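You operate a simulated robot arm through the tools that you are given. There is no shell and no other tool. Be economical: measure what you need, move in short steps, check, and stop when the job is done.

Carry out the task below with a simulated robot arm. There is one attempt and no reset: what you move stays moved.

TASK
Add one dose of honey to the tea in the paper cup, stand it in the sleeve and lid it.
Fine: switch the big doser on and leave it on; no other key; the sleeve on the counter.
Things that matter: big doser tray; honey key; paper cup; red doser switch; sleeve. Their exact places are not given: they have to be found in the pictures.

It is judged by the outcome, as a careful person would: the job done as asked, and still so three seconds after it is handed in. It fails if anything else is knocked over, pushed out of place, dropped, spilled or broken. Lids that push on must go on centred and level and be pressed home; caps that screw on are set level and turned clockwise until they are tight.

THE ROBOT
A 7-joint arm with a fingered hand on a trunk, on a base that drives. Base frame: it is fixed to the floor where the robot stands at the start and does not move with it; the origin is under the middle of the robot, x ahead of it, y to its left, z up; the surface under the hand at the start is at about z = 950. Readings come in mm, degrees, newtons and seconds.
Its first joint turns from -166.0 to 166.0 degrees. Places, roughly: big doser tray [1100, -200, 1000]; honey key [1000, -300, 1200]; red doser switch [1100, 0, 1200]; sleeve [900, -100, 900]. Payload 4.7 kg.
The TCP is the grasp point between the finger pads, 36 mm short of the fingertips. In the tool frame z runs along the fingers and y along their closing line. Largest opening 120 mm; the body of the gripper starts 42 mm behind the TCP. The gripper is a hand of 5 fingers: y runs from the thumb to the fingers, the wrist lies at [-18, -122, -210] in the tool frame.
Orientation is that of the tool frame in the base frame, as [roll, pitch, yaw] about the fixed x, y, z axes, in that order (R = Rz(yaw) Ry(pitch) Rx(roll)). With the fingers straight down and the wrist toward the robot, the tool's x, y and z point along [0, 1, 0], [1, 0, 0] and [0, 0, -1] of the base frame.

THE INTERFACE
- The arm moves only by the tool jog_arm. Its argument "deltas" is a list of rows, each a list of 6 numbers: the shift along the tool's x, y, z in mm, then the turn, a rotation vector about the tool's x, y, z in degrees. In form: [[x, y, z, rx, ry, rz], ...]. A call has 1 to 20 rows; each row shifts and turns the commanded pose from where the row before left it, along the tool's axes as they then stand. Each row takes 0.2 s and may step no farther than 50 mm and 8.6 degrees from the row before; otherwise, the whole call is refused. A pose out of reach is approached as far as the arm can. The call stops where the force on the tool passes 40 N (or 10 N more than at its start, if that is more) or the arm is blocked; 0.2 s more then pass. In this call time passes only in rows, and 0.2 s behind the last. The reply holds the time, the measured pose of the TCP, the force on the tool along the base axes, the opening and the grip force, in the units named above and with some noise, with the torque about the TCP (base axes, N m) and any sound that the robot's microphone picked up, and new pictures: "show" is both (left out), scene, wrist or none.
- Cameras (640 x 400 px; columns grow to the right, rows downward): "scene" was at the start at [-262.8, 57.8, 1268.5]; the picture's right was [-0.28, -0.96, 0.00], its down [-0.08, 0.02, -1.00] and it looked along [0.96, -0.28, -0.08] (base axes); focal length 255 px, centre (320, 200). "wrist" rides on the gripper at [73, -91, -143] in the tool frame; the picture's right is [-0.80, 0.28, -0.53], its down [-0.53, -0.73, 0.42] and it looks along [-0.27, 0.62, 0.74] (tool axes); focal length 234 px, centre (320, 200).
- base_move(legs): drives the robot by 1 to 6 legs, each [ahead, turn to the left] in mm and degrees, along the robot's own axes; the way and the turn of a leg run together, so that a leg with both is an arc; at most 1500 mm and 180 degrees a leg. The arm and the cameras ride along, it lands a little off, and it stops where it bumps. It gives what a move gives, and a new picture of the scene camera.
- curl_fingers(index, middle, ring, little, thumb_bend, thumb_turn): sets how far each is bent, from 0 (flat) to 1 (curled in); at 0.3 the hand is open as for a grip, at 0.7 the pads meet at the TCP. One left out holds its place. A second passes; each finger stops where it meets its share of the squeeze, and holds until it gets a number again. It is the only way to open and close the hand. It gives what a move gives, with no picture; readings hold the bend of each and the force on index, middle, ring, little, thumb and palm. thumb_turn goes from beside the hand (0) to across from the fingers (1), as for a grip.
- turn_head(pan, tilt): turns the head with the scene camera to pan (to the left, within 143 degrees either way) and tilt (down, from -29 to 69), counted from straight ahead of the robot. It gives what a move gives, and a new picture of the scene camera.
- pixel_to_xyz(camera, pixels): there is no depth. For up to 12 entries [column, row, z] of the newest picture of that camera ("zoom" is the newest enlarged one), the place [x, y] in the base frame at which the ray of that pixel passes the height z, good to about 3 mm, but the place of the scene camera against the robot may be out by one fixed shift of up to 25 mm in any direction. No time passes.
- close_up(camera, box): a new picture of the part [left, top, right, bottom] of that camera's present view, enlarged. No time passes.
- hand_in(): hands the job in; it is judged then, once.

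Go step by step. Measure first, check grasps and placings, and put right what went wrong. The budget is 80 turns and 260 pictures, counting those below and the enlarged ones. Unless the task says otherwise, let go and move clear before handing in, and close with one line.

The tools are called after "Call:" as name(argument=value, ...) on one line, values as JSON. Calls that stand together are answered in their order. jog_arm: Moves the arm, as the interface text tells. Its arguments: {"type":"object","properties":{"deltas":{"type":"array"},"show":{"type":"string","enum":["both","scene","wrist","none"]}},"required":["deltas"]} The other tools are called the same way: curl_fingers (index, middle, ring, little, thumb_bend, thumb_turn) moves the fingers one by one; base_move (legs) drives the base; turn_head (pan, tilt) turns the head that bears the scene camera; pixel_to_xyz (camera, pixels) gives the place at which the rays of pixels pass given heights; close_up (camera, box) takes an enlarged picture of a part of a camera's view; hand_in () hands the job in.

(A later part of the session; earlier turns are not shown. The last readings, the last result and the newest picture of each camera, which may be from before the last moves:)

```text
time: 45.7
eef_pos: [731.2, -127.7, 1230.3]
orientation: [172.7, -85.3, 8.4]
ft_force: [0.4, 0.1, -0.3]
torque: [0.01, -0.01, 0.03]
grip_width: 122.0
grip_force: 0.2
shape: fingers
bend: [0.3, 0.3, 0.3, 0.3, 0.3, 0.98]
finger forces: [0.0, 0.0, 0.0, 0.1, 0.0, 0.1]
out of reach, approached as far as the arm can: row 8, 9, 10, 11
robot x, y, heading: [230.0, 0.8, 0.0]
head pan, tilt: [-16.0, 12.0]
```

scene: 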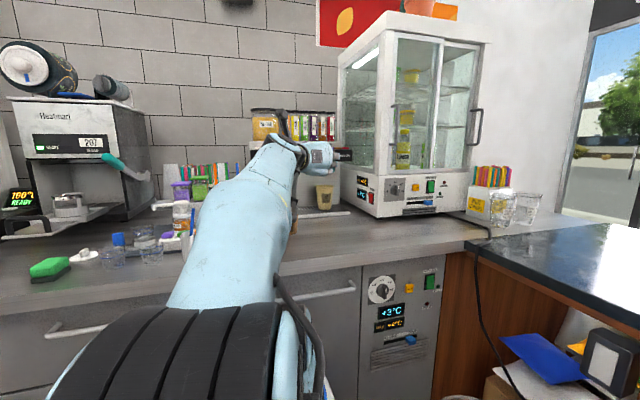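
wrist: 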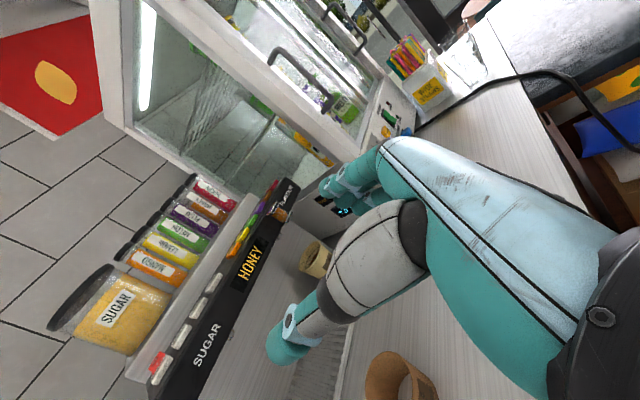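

Handshake pose reached (x-axis up, fingers forward, 5° nose-down). Next: yaw 15° left, level, and move toward a point in front of the cup while testing reach.

Call:
jog_arm(deltas=[[0, 0, 0, 7.5, 0, 0], [0, 0, 0, 7.5, 0, 0], [0, 0, 0, 0, 4.6, 0], [-22, 41.3, 13.6, 0, 0, 0], [-22, 41.3, 13.6, 0, 0, 0], [-22, 41.3, 13.6, 0, 0, 0], [-22, 41.3, 13.6, 0, 0, 0]])

```text
time: 47.3
eef_pos: [853.1, -249.1, 1114.3]
orientation: [-150.9, -87.5, -16.8]
ft_force: [-0.7, 0.1, -0.1]
torque: [0.02, 0.06, -0.04]
grip_width: 122.3
grip_force: 0.1
shape: fingers
bend: [0.3, 0.3, 0.3, 0.3, 0.3, 0.98]
finger forces: [0.0, 0.0, 0.0, 0.0, 0.1, 0.0]
out of reach, approached as far as the arm can: row 1, 2, 4
robot x, y, heading: [230.4, 2.5, 0.0]
head pan, tilt: [-16.0, 12.0]
```

scene: 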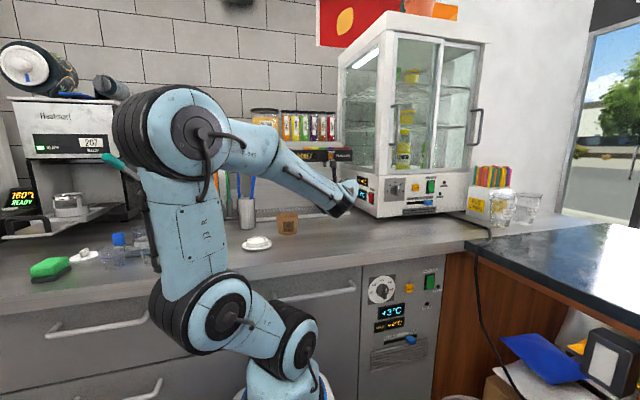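
wrist: 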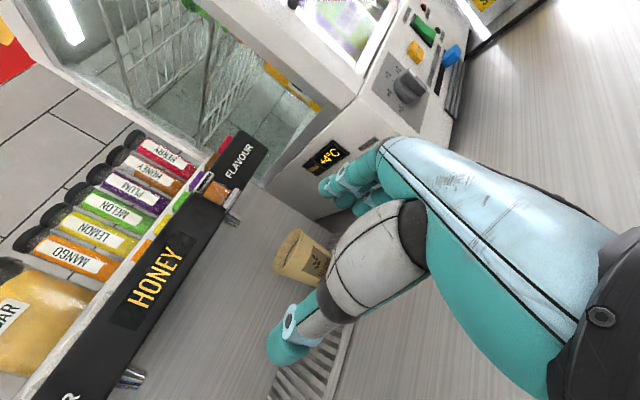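

Good: reachable now with the elbow up-left; hand yaw ≈12°, level within 2°. Moving to the pregrasp in front of the cup.

Call:
jog_arm(deltas=[[-18.3, 25.5, 32.8, 0, 0, 0], [-18.3, 25.5, 32.8, 0, 0, 0], [-18.3, 25.5, 32.8, 0, 0, 0]])

Call:
close_up(camera="scene", box=[240, 120, 400, 260])

Call:
close_up(camera="wrist", box=[200, 140, 420, 380])

```text
time: 48.1
eef_pos: [962.7, -302.9, 1052.5]
orientation: [-145.1, -87.5, -22.9]
ft_force: [-0.1, 0.0, 0.6]
torque: [0.01, 0.05, -0.01]
grip_width: 122.4
grip_force: 0.0
shape: fingers
bend: [0.3, 0.3, 0.3, 0.3, 0.3, 0.98]
finger forces: [0.0, 0.1, 0.1, 0.0, 0.0, 0.0]
robot x, y, heading: [229.6, 3.3, -0.1]
head pan, tilt: [-16.0, 12.0]
```

scene: 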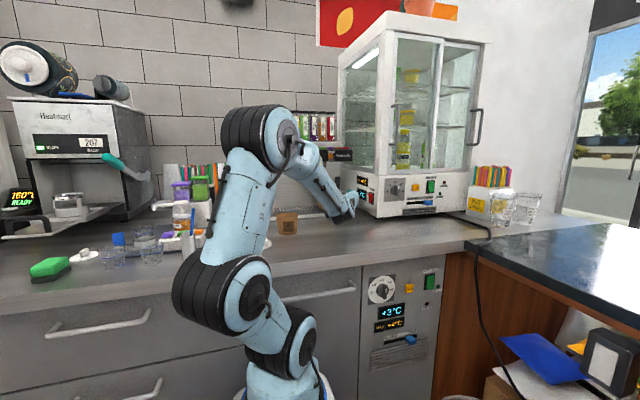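
wrist: 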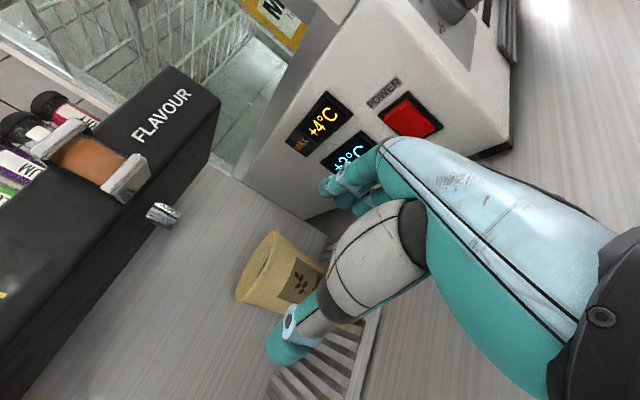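

```text
2.86 times, centred on (320, 190) of scene
```

zoom: 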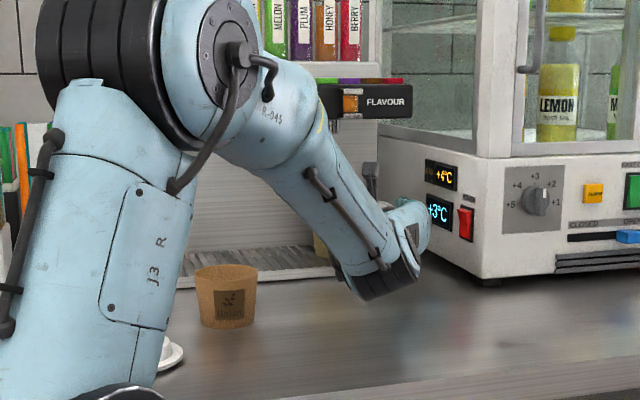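

```text
1.67 times, centred on (310, 260) of wrist
```

zoom: 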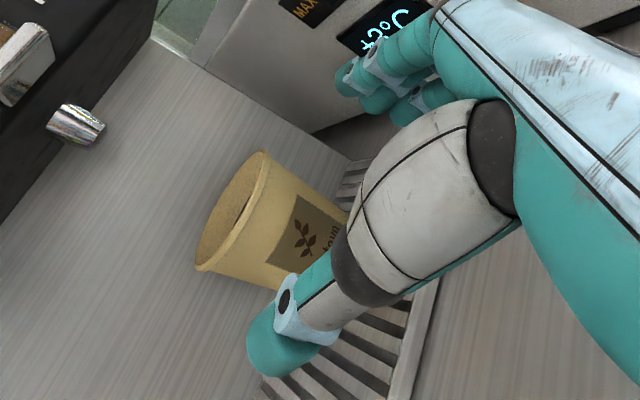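

The cup lies between thumb (285,350) and fingers (340,185). Verifying the rim centre before advancing.

Call:
pixel_to_xyz(camera="wrist", pixels=[[257, 266.6, 1072], [257, 266.6, 1065], [275.5, 231, 1072], [238, 301, 1072]])

```text
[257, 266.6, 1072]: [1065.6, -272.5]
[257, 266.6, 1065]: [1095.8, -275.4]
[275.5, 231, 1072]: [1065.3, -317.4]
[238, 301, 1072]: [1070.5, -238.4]
```

Cup axis ≈ (1070,-276) confirmed. Advance 104 mm along the fingers.

Call:
jog_arm(deltas=[[2, 0, 30, 0, 0, 0], [2, 0, 30, 0, 0, 0], [1, 0, 24, 0, 0, 0], [1, 0, 20, 0, 0, 0]])

Call:
close_up(camera="wrist", box=[200, 140, 420, 380])

```text
time: 49.1
eef_pos: [1065.4, -280.0, 1055.5]
orientation: [-148.4, -87.4, -19.4]
ft_force: [-1.1, -0.3, 0.3]
torque: [-0.01, 0.0, -0.04]
grip_width: 122.1
grip_force: 0.1
shape: fingers
bend: [0.3, 0.3, 0.3, 0.3, 0.3, 0.98]
finger forces: [0.0, 0.0, 0.0, 0.0, 0.0, 0.0]
robot x, y, heading: [228.9, 1.1, -0.3]
head pan, tilt: [-16.0, 12.0]
```

scene: 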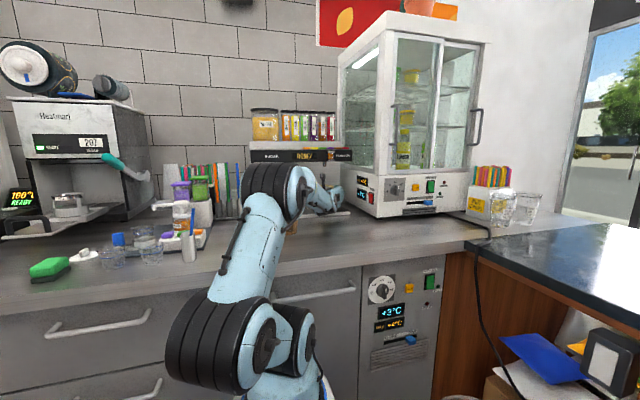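
wrist: 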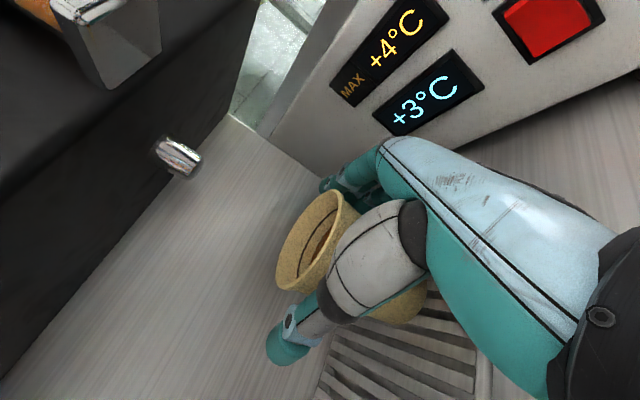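

```text
1.67 times, centred on (310, 260) of wrist
```

zoom: 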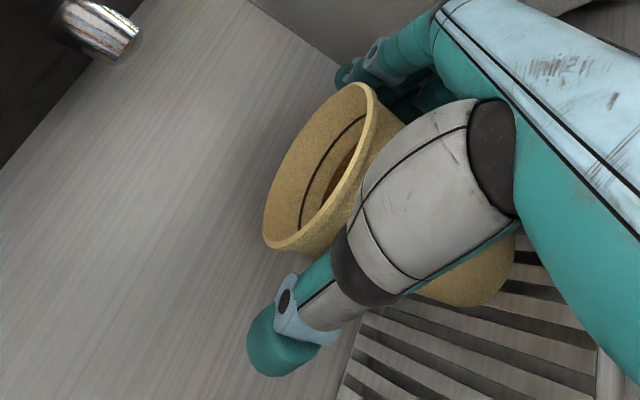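

The cup stands between thumb and fingers. Closing index, middle and thumb gently.

Call:
curl_fingers(index=0.44, middle=0.44, thumb_bend=0.44)

Call:
close_up(camera="wrist", box=[200, 140, 420, 380])

```text
time: 50.1
eef_pos: [1064.0, -280.6, 1053.2]
orientation: [-146.6, -87.4, -21.1]
ft_force: [0.1, 1.0, 0.5]
torque: [0.02, 0.01, 0.03]
grip_width: 83.2
grip_force: 0.4
shape: fingers
bend: [0.44, 0.44, 0.3, 0.3, 0.43, 0.99]
finger forces: [0.3, 0.1, 0.0, 0.0, 1.2, 0.1]
robot x, y, heading: [232.3, -1.8, -0.1]
head pan, tilt: [-16.0, 12.0]
```

```text
1.67 times, centred on (310, 260) of wrist
```

zoom: 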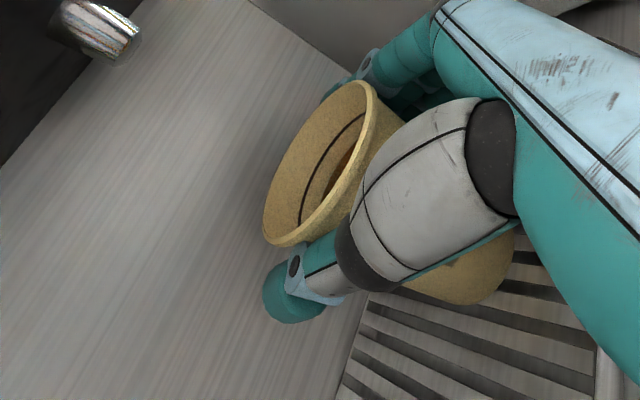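

Light contact on thumb and index. A bit more on the fingers.

Call:
curl_fingers(index=0.52, middle=0.52, thumb_bend=0.5)

Call:
close_up(camera="wrist", box=[200, 140, 420, 380])

```text
time: 51.1
eef_pos: [1064.2, -279.6, 1054.2]
orientation: [-147.1, -87.5, -20.8]
ft_force: [0.6, 0.4, -0.5]
torque: [0.06, 0.01, -0.01]
grip_width: 75.7
grip_force: 8.0
shape: fingers
bend: [0.46, 0.52, 0.3, 0.3, 0.46, 0.99]
finger forces: [7.9, 0.1, 0.1, 0.0, 8.2, 0.0]
robot x, y, heading: [234.2, 1.1, -0.2]
head pan, tilt: [-16.0, 12.0]
```

```text
1.67 times, centred on (310, 260) of wrist
```

zoom: 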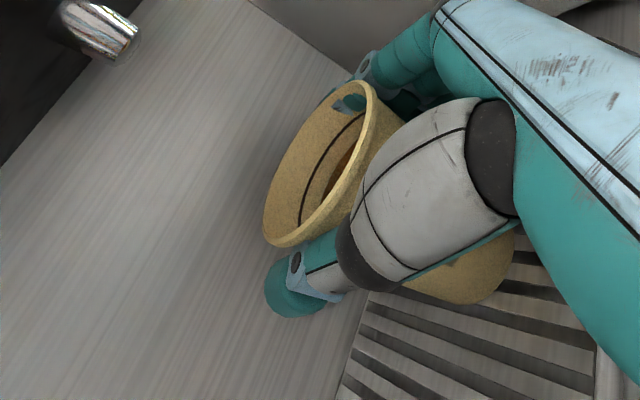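

Grip 8 N between index and thumb. A teal spot shows inside the rim (zoom 350,95) – looking closer before lifting.

Call:
close_up(camera="wrist", box=[280, 160, 360, 210])

Call:
close_up(camera="scene", box=[290, 150, 370, 230])

```text
8.00 times, centred on (320, 185) of wrist
```

zoom: 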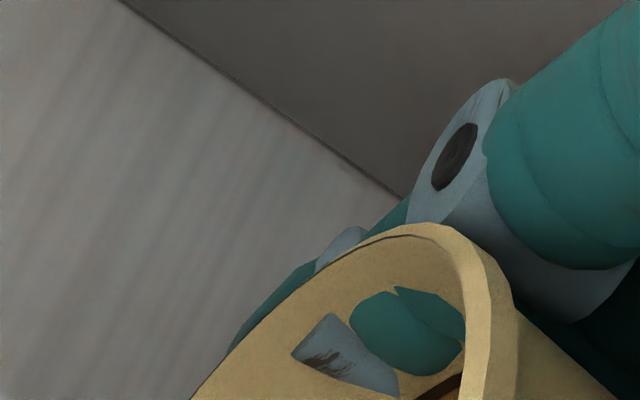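

```text
5.00 times, centred on (330, 190) of scene
```

zoom: 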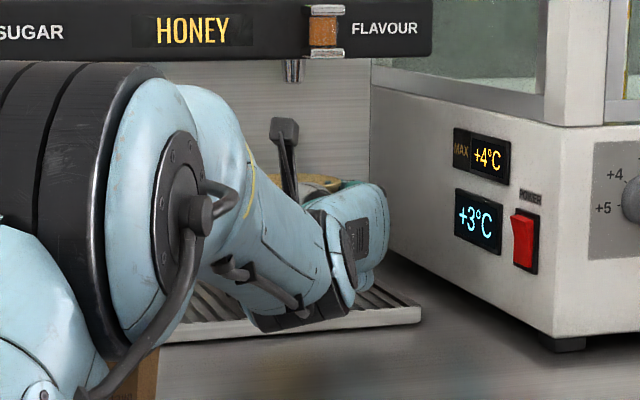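

Just the middle finger's mesh overlapping the wall without force; I relax it to 0.45 and lift slightly to test the hold.

Call:
curl_fingers(middle=0.45)

Call:
jog_arm(deltas=[[5, 0, 0, 0, 0, 0], [5, 0, 0, 0, 0, 0], [4, 0, 0, 0, 0, 0]])

Call:
close_up(camera="wrist", box=[200, 140, 420, 380])

```text
time: 52.1
eef_pos: [1064.5, -280.8, 1053.9]
orientation: [-147.5, -87.4, -20.4]
ft_force: [-0.4, 0.8, -0.1]
torque: [0.07, 0.02, 0.0]
grip_width: 75.7
grip_force: 8.2
shape: fingers
bend: [0.46, 0.45, 0.3, 0.3, 0.46, 0.99]
finger forces: [8.0, 0.0, 0.0, 0.1, 8.0, 0.0]
robot x, y, heading: [229.6, -0.7, 0.0]
head pan, tilt: [-16.0, 12.0]
```

```text
time: 52.9
eef_pos: [1064.8, -281.7, 1068.9]
orientation: [-146.1, -87.4, -21.8]
ft_force: [1.7, 0.0, -2.7]
torque: [-0.03, -0.01, 0.04]
grip_width: 75.7
grip_force: 8.6
shape: fingers
bend: [0.46, 0.45, 0.3, 0.3, 0.46, 1.0]
finger forces: [8.3, 0.1, 0.0, 0.0, 8.4, 0.0]
robot x, y, heading: [226.7, -0.5, 0.1]
head pan, tilt: [-16.0, 12.0]
```

scene: 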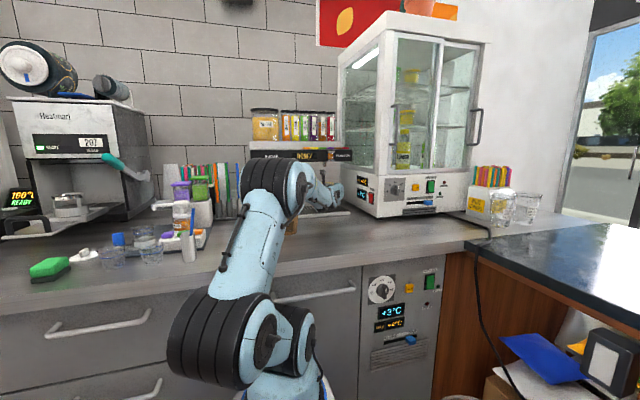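
wrist: 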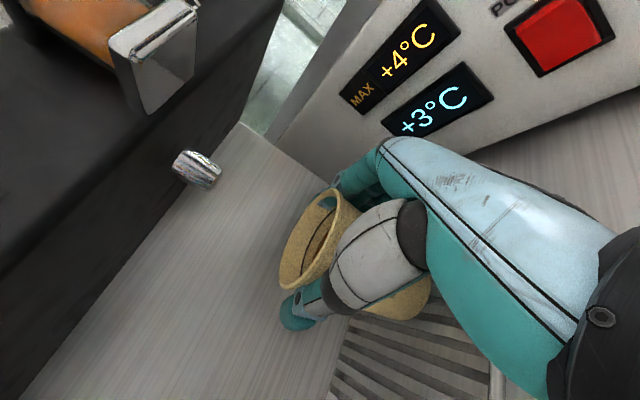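

```text
1.67 times, centred on (310, 260) of wrist
```

zoom: 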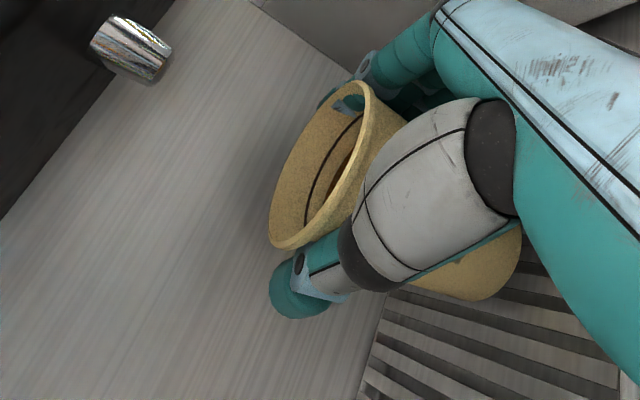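

The cup is held and rises with the hand (−2.7 N load). Pull it out slowly, then raise it.

Call:
jog_arm(deltas=[[0, 0, -12, 0, 0, 0], [0, 0, -25, 0, 0, 0], [0, 0, -25, 0, 0, 0], [0, 0, -25, 0, 0, 0], [0, 0, -25, 0, 0, 0], [0, 0, -25, 0, 0, 0], [0, 0, -25, 0, 0, 0], [0, 0, -12, 0, 0, 0], [10, 0, -5, 0, 0, 0], [20, 0, 0, 0, 0, 0], [20, 0, 0, 0, 0, 0], [10, 0, 0, 0, 0, 0]])

Call:
close_up(camera="wrist", box=[200, 140, 420, 380])

```text
time: 55.5
eef_pos: [893.5, -320.0, 1136.0]
orientation: [-145.4, -87.4, -22.3]
ft_force: [0.4, 1.2, -2.2]
torque: [-0.01, 0.02, -0.03]
grip_width: 75.6
grip_force: 8.3
shape: fingers
bend: [0.46, 0.45, 0.3, 0.3, 0.46, 1.0]
finger forces: [8.1, 0.0, 0.0, 0.0, 8.2, 0.0]
robot x, y, heading: [232.7, 1.0, -0.1]
head pan, tilt: [-16.0, 12.0]
```

scene: 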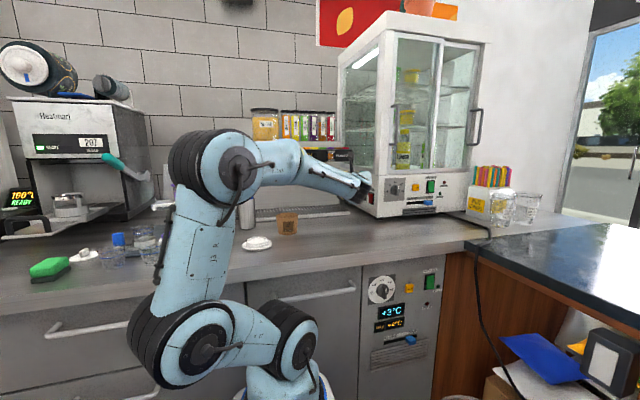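
wrist: 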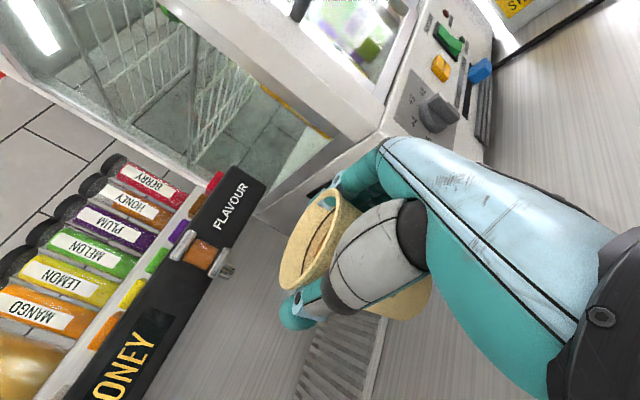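

```text
1.67 times, centred on (310, 260) of wrist
```

zoom: 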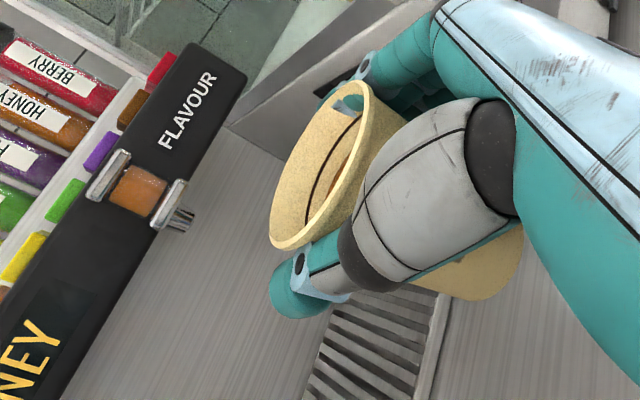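

Cup is out and upright. Move back and yaw the hand left 33° slowly to face the sleeve, clear of the lid.

Call:
jog_arm(deltas=[[0, -8, -11, 0, 0, 0], [0, -16.9, -21.9, 0, 0, 0], [0, -16.9, -21.9, 0, 0, 0], [0, -16.9, -21.9, 0, 0, 0], [0, -16.9, -21.9, 0, 0, 0], [0, -16.9, -21.9, 0, 0, 0], [0, -16.9, -21.9, 0, 0, 0], [0, -16.9, -21.9, 0, 0, 0], [0, -8, -11, 0, 0, 0], [0, 0, 0, 3, 0, 0], [0, 0, 0, 4.5, 0, 0], [0, 0, 0, 4.5, 0, 0], [0, 0, 0, 4.5, 0, 0], [0, 0, 0, 4.5, 0, 0], [0, 0, 0, 4.5, 0, 0], [0, 0, 0, 4.5, 0, 0], [0, 0, 0, 3, 0, 0]])

Call:
close_up(camera="scene", box=[230, 150, 370, 270])

```text
time: 59.1
eef_pos: [693.5, -224.9, 1145.3]
orientation: [-115.1, -87.4, -19.7]
ft_force: [0.0, 0.4, -2.8]
torque: [0.01, 0.03, 0.03]
grip_width: 75.5
grip_force: 7.6
shape: fingers
bend: [0.46, 0.45, 0.3, 0.3, 0.46, 1.0]
finger forces: [7.9, 0.0, 0.0, 0.1, 8.2, 0.1]
robot x, y, heading: [231.0, -2.9, -0.1]
head pan, tilt: [-16.0, 12.0]
```

scene: 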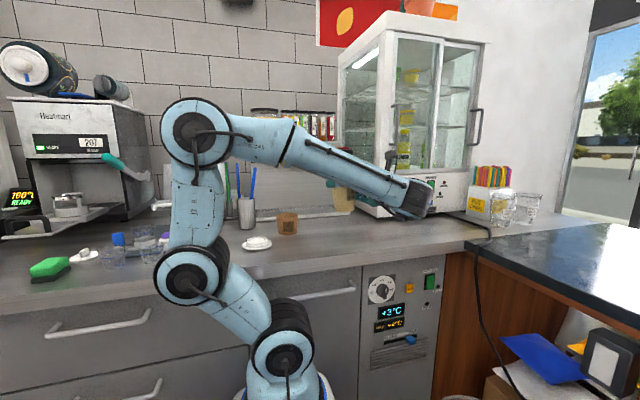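
wrist: 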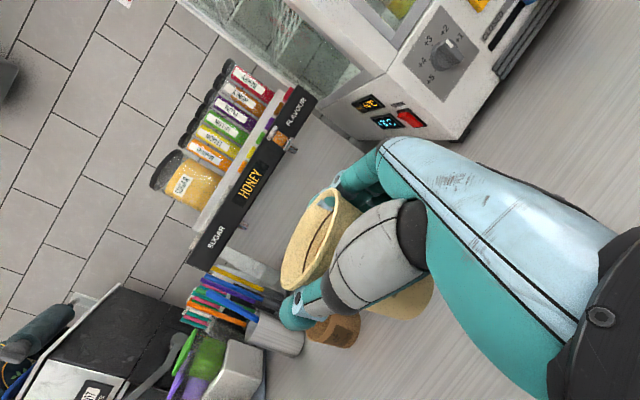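

```text
3.33 times, centred on (300, 210) of scene
```

zoom: 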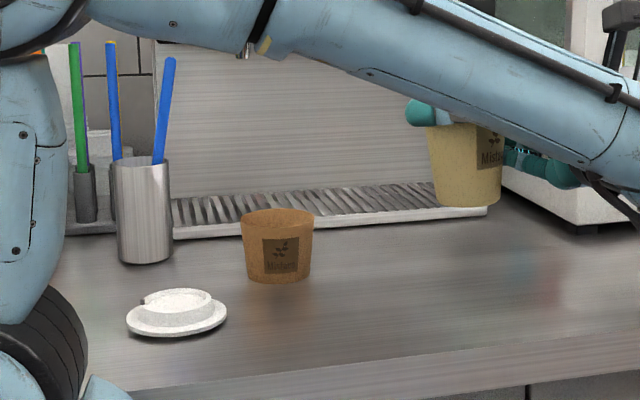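

The scene zoom shows the upright cup (468,165) and the sleeve (278,245) together. Measuring both in the same camera.

Call:
pixel_to_xyz(camera="zoom", pixels=[[277.5, 217, 1007], [277.5, 217, 1010], [241, 217, 1007], [314, 217, 1007], [277, 282, 950], [249, 272, 950], [307, 274, 950], [469, 207, 1056], [440, 199, 1056], [498, 203, 1056], [176, 338, 950], [176, 300, 970]])

Call:
close_up(camera="scene", box=[250, 200, 320, 250])

Call:
close_up(camera="scene", box=[310, 170, 380, 220])

```text
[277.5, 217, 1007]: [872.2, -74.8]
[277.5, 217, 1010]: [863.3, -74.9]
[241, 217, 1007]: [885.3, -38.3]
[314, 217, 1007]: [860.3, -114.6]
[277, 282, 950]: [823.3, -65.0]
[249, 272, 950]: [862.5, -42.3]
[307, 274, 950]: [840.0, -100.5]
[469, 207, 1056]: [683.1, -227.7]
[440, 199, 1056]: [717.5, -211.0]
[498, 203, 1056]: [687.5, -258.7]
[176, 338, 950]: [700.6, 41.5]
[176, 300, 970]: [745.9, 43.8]
```

```text
8.00 times, centred on (285, 225) of scene
```

zoom: 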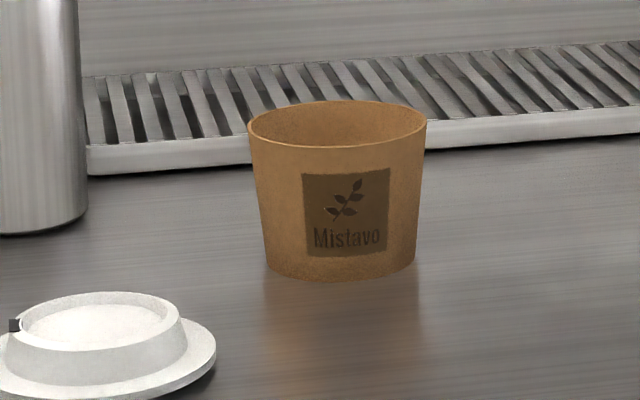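

```text
8.00 times, centred on (345, 195) of scene
```

zoom: 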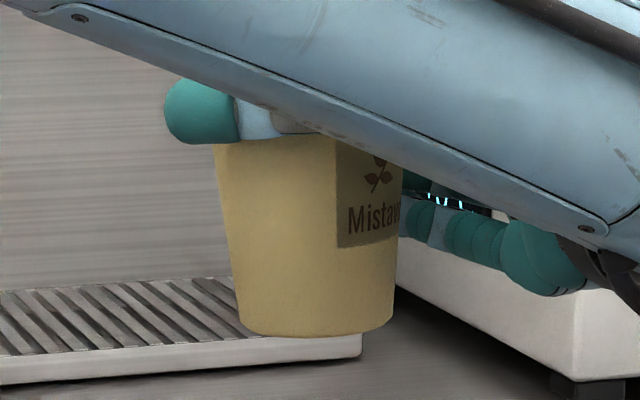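

Sleeve axis ≈ (852,-70) top ≈1013 in scene coordinates; cup in same coordinates ≈ (705,-236). I move it by ≈(140,160) to hover over the sleeve.

Call:
jog_arm(deltas=[[0.2, -0.7, 11.8, 0, 0, 0], [0.4, -1.5, 23.6, 0, 0, 0], [0.4, -1.5, 23.6, 0, 0, 0], [0.4, -1.5, 23.6, 0, 0, 0], [0.4, -1.5, 23.6, 0, 0, 0], [0.4, -1.5, 23.6, 0, 0, 0], [0.4, -1.5, 23.6, 0, 0, 0], [0.4, -1.5, 23.6, 0, 0, 0], [0.4, -1.5, 23.6, 0, 0, 0], [0.2, -0.7, 11.8, 0, 0, 0]])

Call:
close_up(camera="scene", box=[240, 180, 340, 250])

Call:
close_up(camera="wrist", box=[200, 140, 480, 400])

```text
time: 61.3
eef_pos: [833.9, -65.5, 1144.8]
orientation: [-115.7, -87.4, -19.1]
ft_force: [0.9, -0.7, -2.9]
torque: [-0.06, 0.02, 0.0]
grip_width: 75.2
grip_force: 8.0
shape: fingers
bend: [0.47, 0.45, 0.3, 0.3, 0.46, 1.0]
finger forces: [7.9, 0.1, 0.1, 0.1, 7.9, 0.1]
robot x, y, heading: [230.0, 1.9, 0.1]
head pan, tilt: [-16.0, 12.0]
```

scene: 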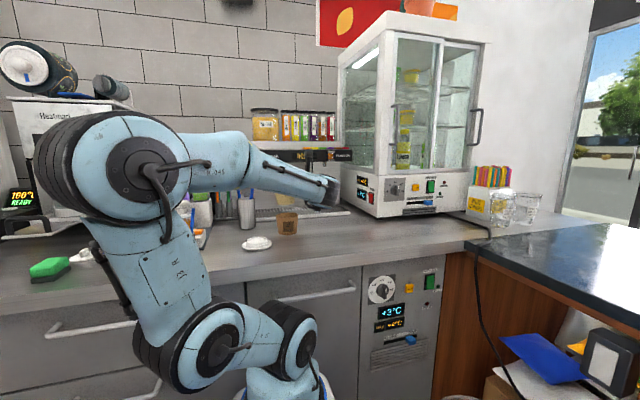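
wrist: 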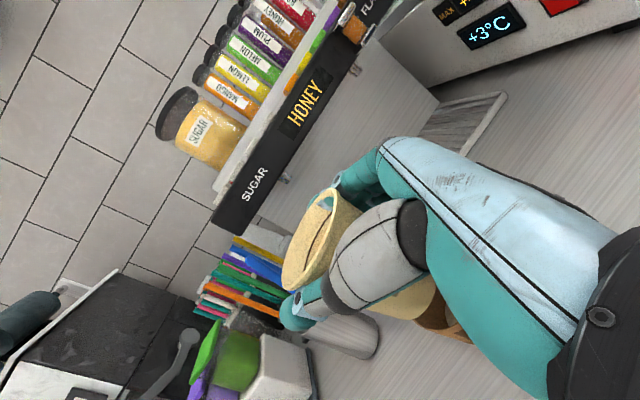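

```text
5.71 times, centred on (290, 215) of scene
```

zoom: 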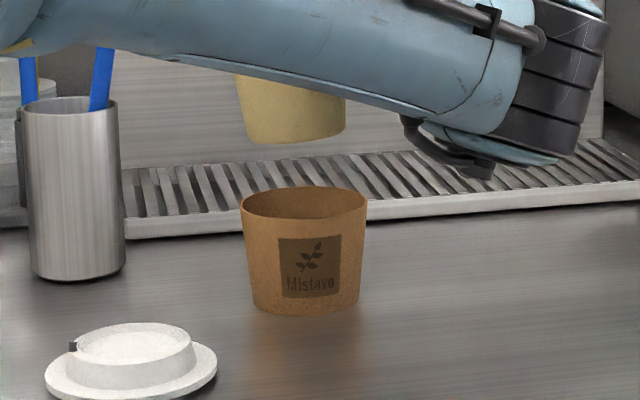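

```text
1.54 times, centred on (340, 270) of wrist
```

zoom: 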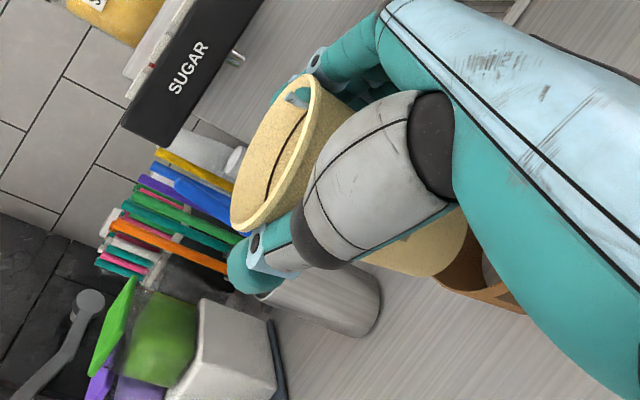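

Cup base (zoom 295,135) vs sleeve axis (305): ~5 mm left. Checking depth, and the steel straw cup's clearance from the thumb.

Call:
pixel_to_xyz(camera="scene", pixels=[[285.7, 203.6, 1056], [277.2, 204, 1056], [294, 203, 1056], [286, 205, 1056], [287.3, 215.3, 1013], [287.5, 234.6, 950], [246.6, 228, 950], [239.7, 226, 950], [255.8, 226, 950], [246, 198, 1040]])

```text
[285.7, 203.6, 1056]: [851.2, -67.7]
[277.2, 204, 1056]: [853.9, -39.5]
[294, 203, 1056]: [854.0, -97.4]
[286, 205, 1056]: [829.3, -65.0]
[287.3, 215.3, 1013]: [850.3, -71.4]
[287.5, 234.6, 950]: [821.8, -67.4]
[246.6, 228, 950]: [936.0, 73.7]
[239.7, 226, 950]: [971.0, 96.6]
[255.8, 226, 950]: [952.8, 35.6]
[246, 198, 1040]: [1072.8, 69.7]
```

Cup base ≈ (855,-68) vs sleeve (851,-70): aligned within ~5 mm. Small correction, lower 30 mm, recheck near the rim.

Call:
jog_arm(deltas=[[-10, -0.5, -2, 0, 0, 0], [-10, 0, -1.5, 0, 0, 0], [-10, 0, 0, 0, 0, 0]], show="scene")

Call:
close_up(camera="scene", box=[250, 185, 330, 245])

Call:
close_up(camera="wrist", box=[280, 240, 460, 380])

```text
time: 62.1
eef_pos: [829.5, -68.8, 1114.9]
orientation: [-114.0, -87.4, -20.8]
ft_force: [-0.6, 0.2, -2.3]
torque: [-0.01, -0.01, 0.0]
grip_width: 75.3
grip_force: 8.2
shape: fingers
bend: [0.47, 0.45, 0.3, 0.3, 0.46, 1.0]
finger forces: [7.9, 0.1, 0.1, 0.0, 8.1, 0.0]
robot x, y, heading: [227.9, 2.7, -0.2]
head pan, tilt: [-16.0, 12.0]
```

scene: 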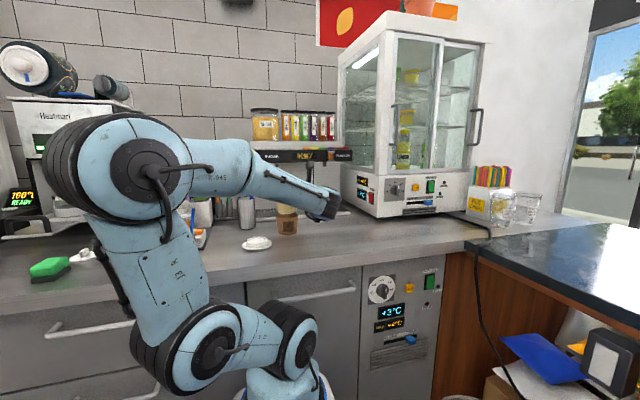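

```text
6.67 times, centred on (290, 215) of scene
```

zoom: 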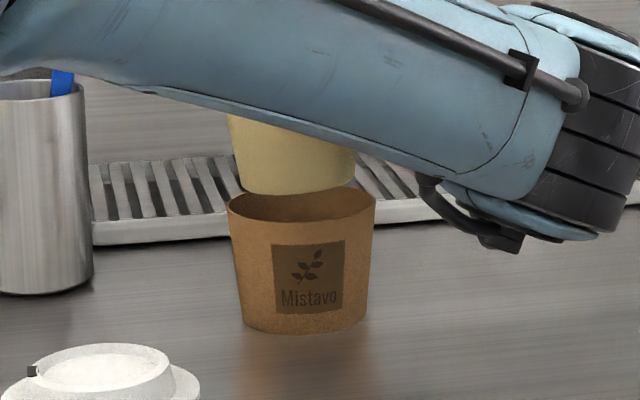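

```text
2.86 times, centred on (370, 310) of wrist
```

zoom: 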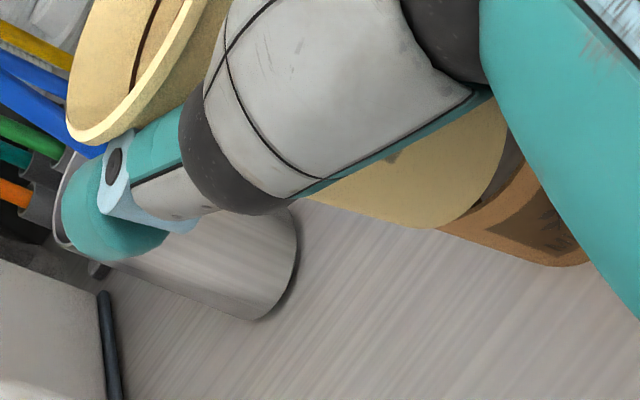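

Cup base is centred over the sleeve (zoom 298 vs 302; depth matches). Lower in small steps with 2 mm correction to the right.

Call:
jog_arm(deltas=[[-8, 1.8, -1.2, 0, 0, 0], [-8, 0.3, 0.2, 0, 0, 0], [-8, 0.3, 0.2, 0, 0, 0], [-8, 0.3, 0.2, 0, 0, 0], [-8, 0.3, 0.2, 0, 0, 0]])

Call:
close_up(camera="scene", box=[250, 185, 330, 245])

```text
time: 63.3
eef_pos: [829.7, -68.0, 1075.9]
orientation: [-114.1, -87.3, -20.8]
ft_force: [0.0, 0.1, -3.6]
torque: [-0.03, 0.02, 0.0]
grip_width: 75.2
grip_force: 8.2
shape: fingers
bend: [0.47, 0.45, 0.3, 0.3, 0.46, 1.0]
finger forces: [8.5, 0.0, 0.1, 0.0, 8.5, 0.1]
robot x, y, heading: [231.0, 3.0, -0.0]
head pan, tilt: [-16.0, 12.0]
```

scene: 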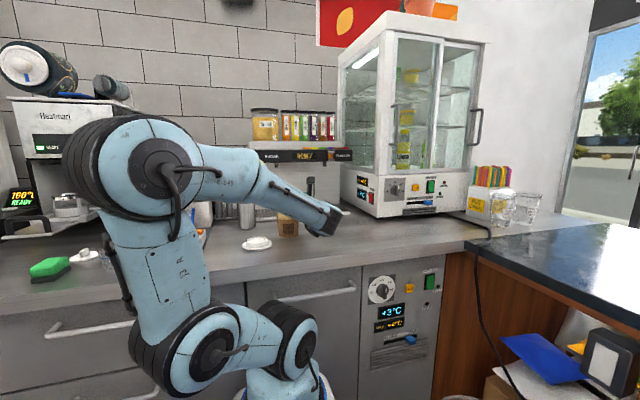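
wrist: 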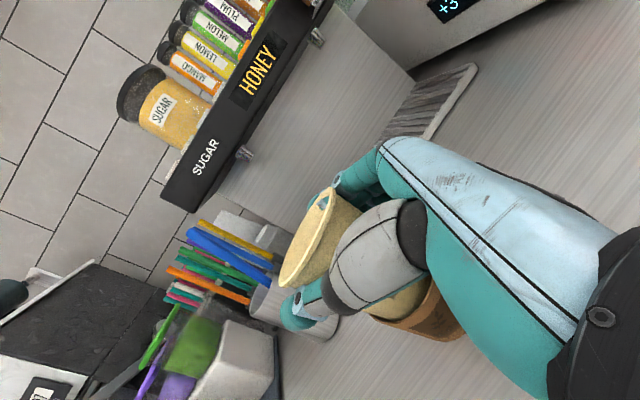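

```text
6.67 times, centred on (290, 215) of scene
```

zoom: 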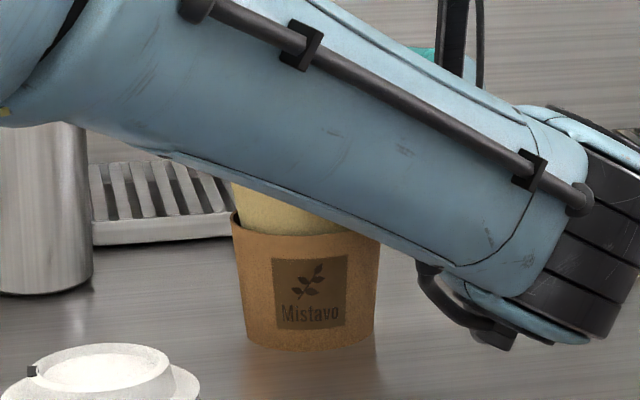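

The sleeve shifted some mm toward the robot (base 332→348 in zoom), probably nudged by the ring/little fingers now at its height. I open those two flatter and look.

Call:
curl_fingers(ring=0, little=0)

Call:
close_up(camera="scene", box=[250, 185, 330, 245])

Call:
close_up(camera="wrist", box=[260, 160, 500, 380])

Call:
pixel_to_xyz(camera="scene", pixels=[[288, 237.1, 950], [278, 235, 950], [298, 235.5, 950]])

```text
time: 64.3
eef_pos: [829.7, -69.3, 1076.1]
orientation: [-114.0, -87.4, -20.9]
ft_force: [0.1, 0.2, -2.7]
torque: [-0.03, 0.04, -0.02]
grip_width: 75.4
grip_force: 8.8
shape: fingers
bend: [0.47, 0.45, 0.0, 0.0, 0.46, 1.0]
finger forces: [8.5, 0.0, 0.0, 0.0, 8.6, 0.1]
robot x, y, heading: [227.0, -1.2, 0.1]
head pan, tilt: [-16.0, 12.0]
```

```text
6.67 times, centred on (290, 215) of scene
```

zoom: 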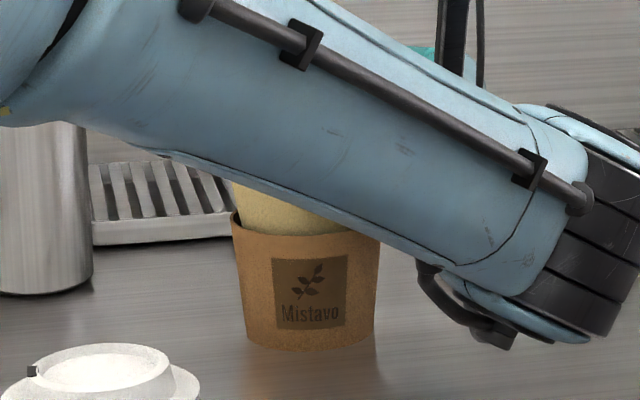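

```text
1.82 times, centred on (380, 270) of wrist
```

zoom: 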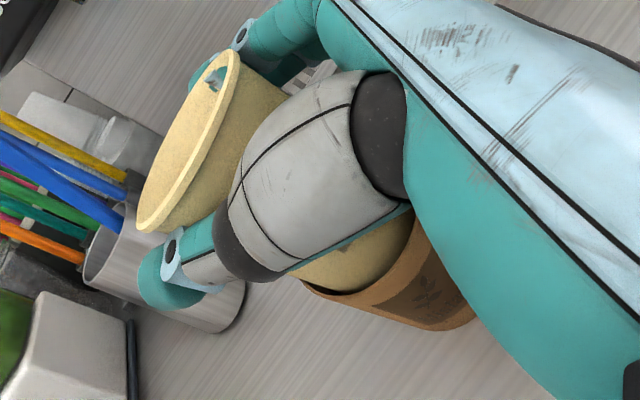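

```text
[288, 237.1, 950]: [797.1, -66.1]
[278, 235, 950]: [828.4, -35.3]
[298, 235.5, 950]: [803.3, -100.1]
```

Cup is inside the sleeve's mouth (visible around it in the wrist zoom 390,290), forces negligible. Continue lowering slowly and watch.

Call:
jog_arm(deltas=[[-6, 0.2, 0.1, 0, 0, 0], [-6, 0.2, 0.1, 0, 0, 0]], show="none")

Call:
close_up(camera="scene", box=[250, 185, 330, 245])

Call:
close_up(camera="wrist", box=[260, 160, 500, 380])

```text
time: 64.9
eef_pos: [829.0, -68.9, 1064.3]
orientation: [-113.7, -87.4, -21.2]
ft_force: [0.6, 0.6, -2.3]
torque: [-0.02, -0.03, 0.01]
grip_width: 75.2
grip_force: 8.3
shape: fingers
bend: [0.47, 0.45, 0.0, 0.0, 0.46, 1.0]
finger forces: [8.4, 0.0, 0.0, 0.0, 8.6, 0.0]
robot x, y, heading: [231.4, 1.9, 0.0]
head pan, tilt: [-16.0, 12.0]
```

```text
6.67 times, centred on (290, 215) of scene
```

zoom: 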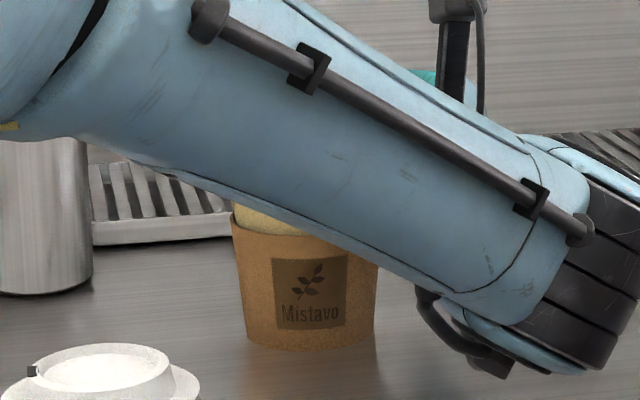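

```text
1.82 times, centred on (380, 270) of wrist
```

zoom: 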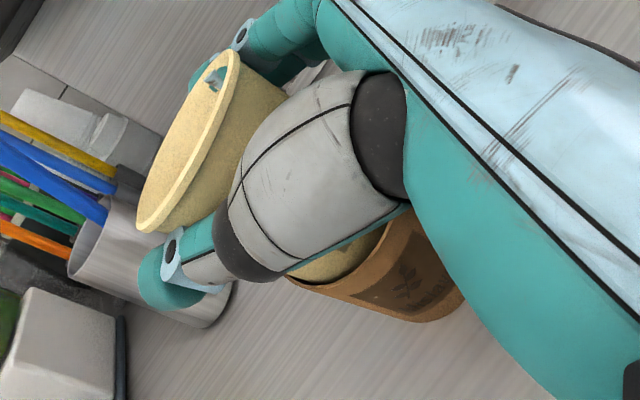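

Sliding in without resistance, sleeve now still. Continue down to expected seating (TCP ≈1040).

Call:
jog_arm(deltas=[[-6, 0.2, 0.1, 0, 0, 0], [-6, 0.2, 0.1, 0, 0, 0], [-4, 0.1, 0.1, 0, 0, 0], [-3, 0.1, 0.1, 0, 0, 0]], show="wrist")

Call:
close_up(camera="scene", box=[250, 185, 330, 245])

Call:
close_up(camera="wrist", box=[260, 160, 500, 380])

```text
time: 65.9
eef_pos: [829.7, -68.3, 1044.7]
orientation: [-115.9, -87.4, -19.0]
ft_force: [0.1, -0.3, -3.4]
torque: [0.03, -0.03, 0.03]
grip_width: 75.2
grip_force: 8.8
shape: fingers
bend: [0.47, 0.45, 0.0, 0.0, 0.46, 1.0]
finger forces: [8.4, 0.0, 0.1, 0.0, 8.5, 0.0]
robot x, y, heading: [230.3, -2.8, -0.0]
head pan, tilt: [-16.0, 12.0]
```

wrist: 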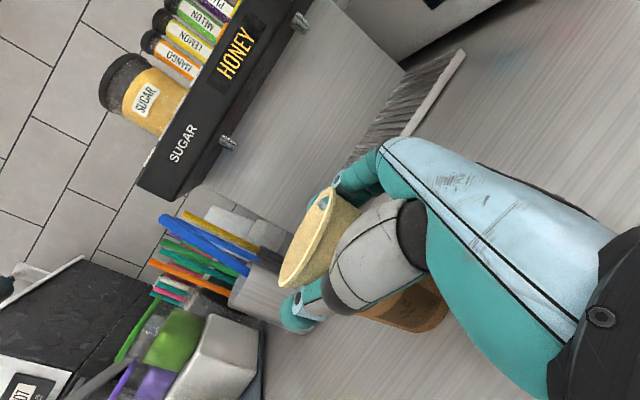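

```text
6.67 times, centred on (290, 215) of scene
```

zoom: 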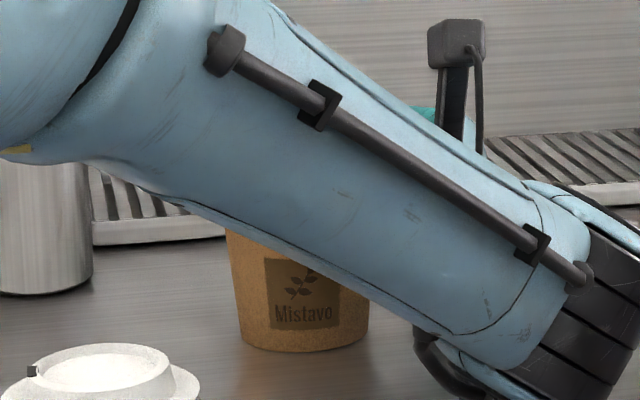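

```text
1.82 times, centred on (380, 270) of wrist
```

zoom: 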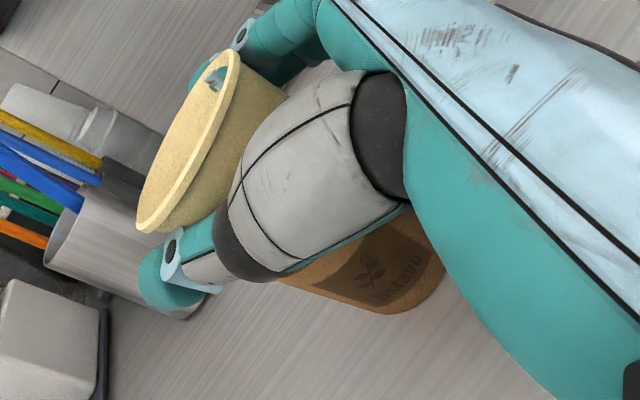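

Still free; keep lowering 2 mm at a time until the base meets the counter.

Call:
jog_arm(deltas=[[-2, 0, 0, 0, 0, 0], [-2, 0, 0, 0, 0, 0], [-2, 0, 0, 0, 0, 0]], show="none")

Call:
close_up(camera="scene", box=[240, 180, 400, 280])

```text
time: 66.7
eef_pos: [828.6, -68.6, 1039.4]
orientation: [-115.9, -87.5, -19.0]
ft_force: [-0.7, 0.6, -2.7]
torque: [-0.02, 0.0, -0.03]
grip_width: 74.9
grip_force: 8.6
shape: fingers
bend: [0.47, 0.45, 0.0, 0.0, 0.46, 1.0]
finger forces: [8.4, 0.1, 0.1, 0.0, 8.5, 0.1]
robot x, y, heading: [228.9, -1.4, 0.0]
head pan, tilt: [-16.0, 12.0]
```

```text
4.00 times, centred on (320, 230) of scene
```

zoom: 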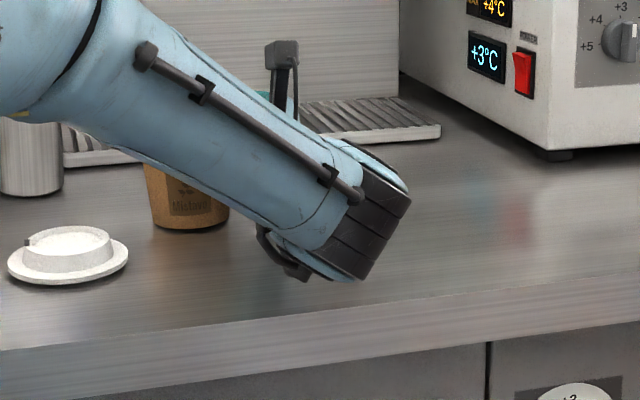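

Still hanging free (−2.7 N). A few more 2 mm steps.

Call:
jog_arm(deltas=[[-2, 0, 0, 0, 0, 0], [-2, 0, 0, 0, 0, 0], [-2, 0, 0, 0, 0, 0]], show="none")

```text
time: 67.5
eef_pos: [828.1, -69.3, 1033.2]
orientation: [-114.9, -87.4, -19.9]
ft_force: [-2.3, -1.0, 8.0]
torque: [0.04, 0.07, 0.04]
grip_width: 74.5
grip_force: 7.4
shape: fingers
bend: [0.47, 0.45, 0.0, 0.0, 0.47, 0.98]
finger forces: [6.1, 0.0, 0.0, 0.0, 7.6, 0.0]
robot x, y, heading: [229.2, 0.0, -0.0]
head pan, tilt: [-16.0, 12.0]
```

Contact: +8 N — the cup stands on the counter inside the sleeve. Ease up 1 mm and release.

Call:
jog_arm(deltas=[[1, 0, 0, 0, 0, 0]], show="none")

Call:
curl_fingers(index=0.25, middle=0.2, thumb_bend=0.25)

Call:
jog_arm(deltas=[[0, 0, 0, 0, 0, 0]])

Call:
close_up(camera="wrist", box=[220, 160, 460, 380])

```text
time: 67.9
eef_pos: [829.4, -69.1, 1033.9]
orientation: [-114.2, -87.4, -20.7]
ft_force: [-1.7, -0.3, 6.2]
torque: [0.04, 0.04, 0.04]
grip_width: 74.5
grip_force: 7.2
shape: fingers
bend: [0.47, 0.45, 0.0, 0.0, 0.47, 0.98]
finger forces: [6.3, 0.1, 0.0, 0.0, 7.8, 0.0]
robot x, y, heading: [231.5, -3.1, -0.1]
head pan, tilt: [-16.0, 12.0]
```

```text
time: 68.9
eef_pos: [828.9, -68.1, 1034.3]
orientation: [-116.5, -87.5, -18.3]
ft_force: [0.2, -0.1, -0.3]
torque: [-0.01, 0.02, 0.02]
grip_width: 135.8
grip_force: 0.1
shape: fingers
bend: [0.25, 0.2, 0.0, 0.0, 0.25, 0.97]
finger forces: [0.0, 0.1, 0.0, 0.0, 0.1, 0.1]
robot x, y, heading: [228.3, -0.6, -0.3]
head pan, tilt: [-16.0, 12.0]
```

```text
time: 69.3
eef_pos: [828.8, -68.7, 1035.1]
orientation: [-114.9, -87.3, -20.0]
ft_force: [-0.2, 0.0, 0.0]
torque: [0.04, -0.03, -0.03]
grip_width: 135.8
grip_force: 0.1
shape: fingers
bend: [0.25, 0.2, 0.0, 0.0, 0.25, 0.97]
finger forces: [0.0, 0.0, 0.1, 0.0, 0.0, 0.1]
robot x, y, heading: [228.7, 0.4, -0.1]
head pan, tilt: [-16.0, 12.0]
```

scene: 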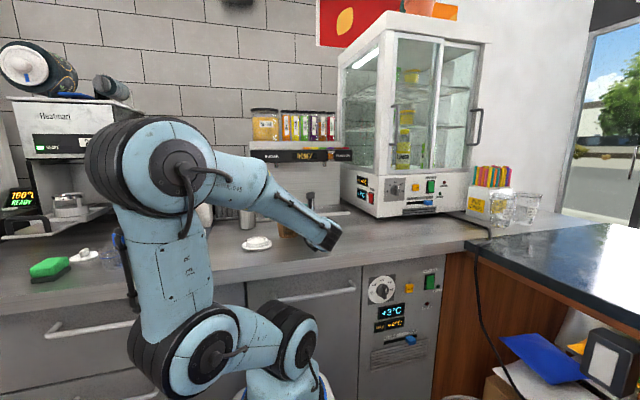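
wrist: 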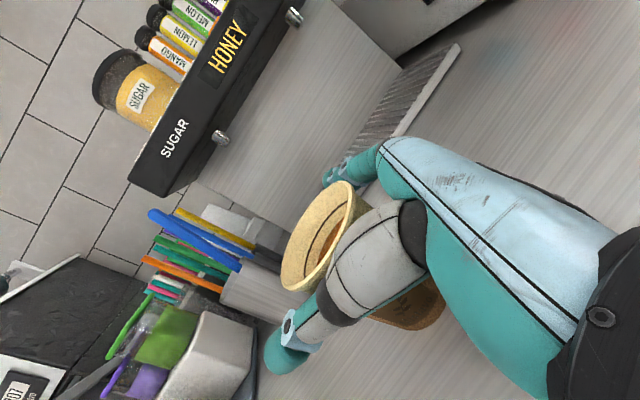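

```text
1.82 times, centred on (340, 270) of wrist
```

zoom: 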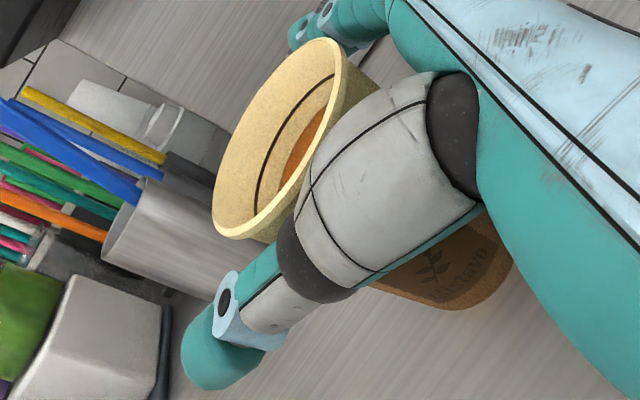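

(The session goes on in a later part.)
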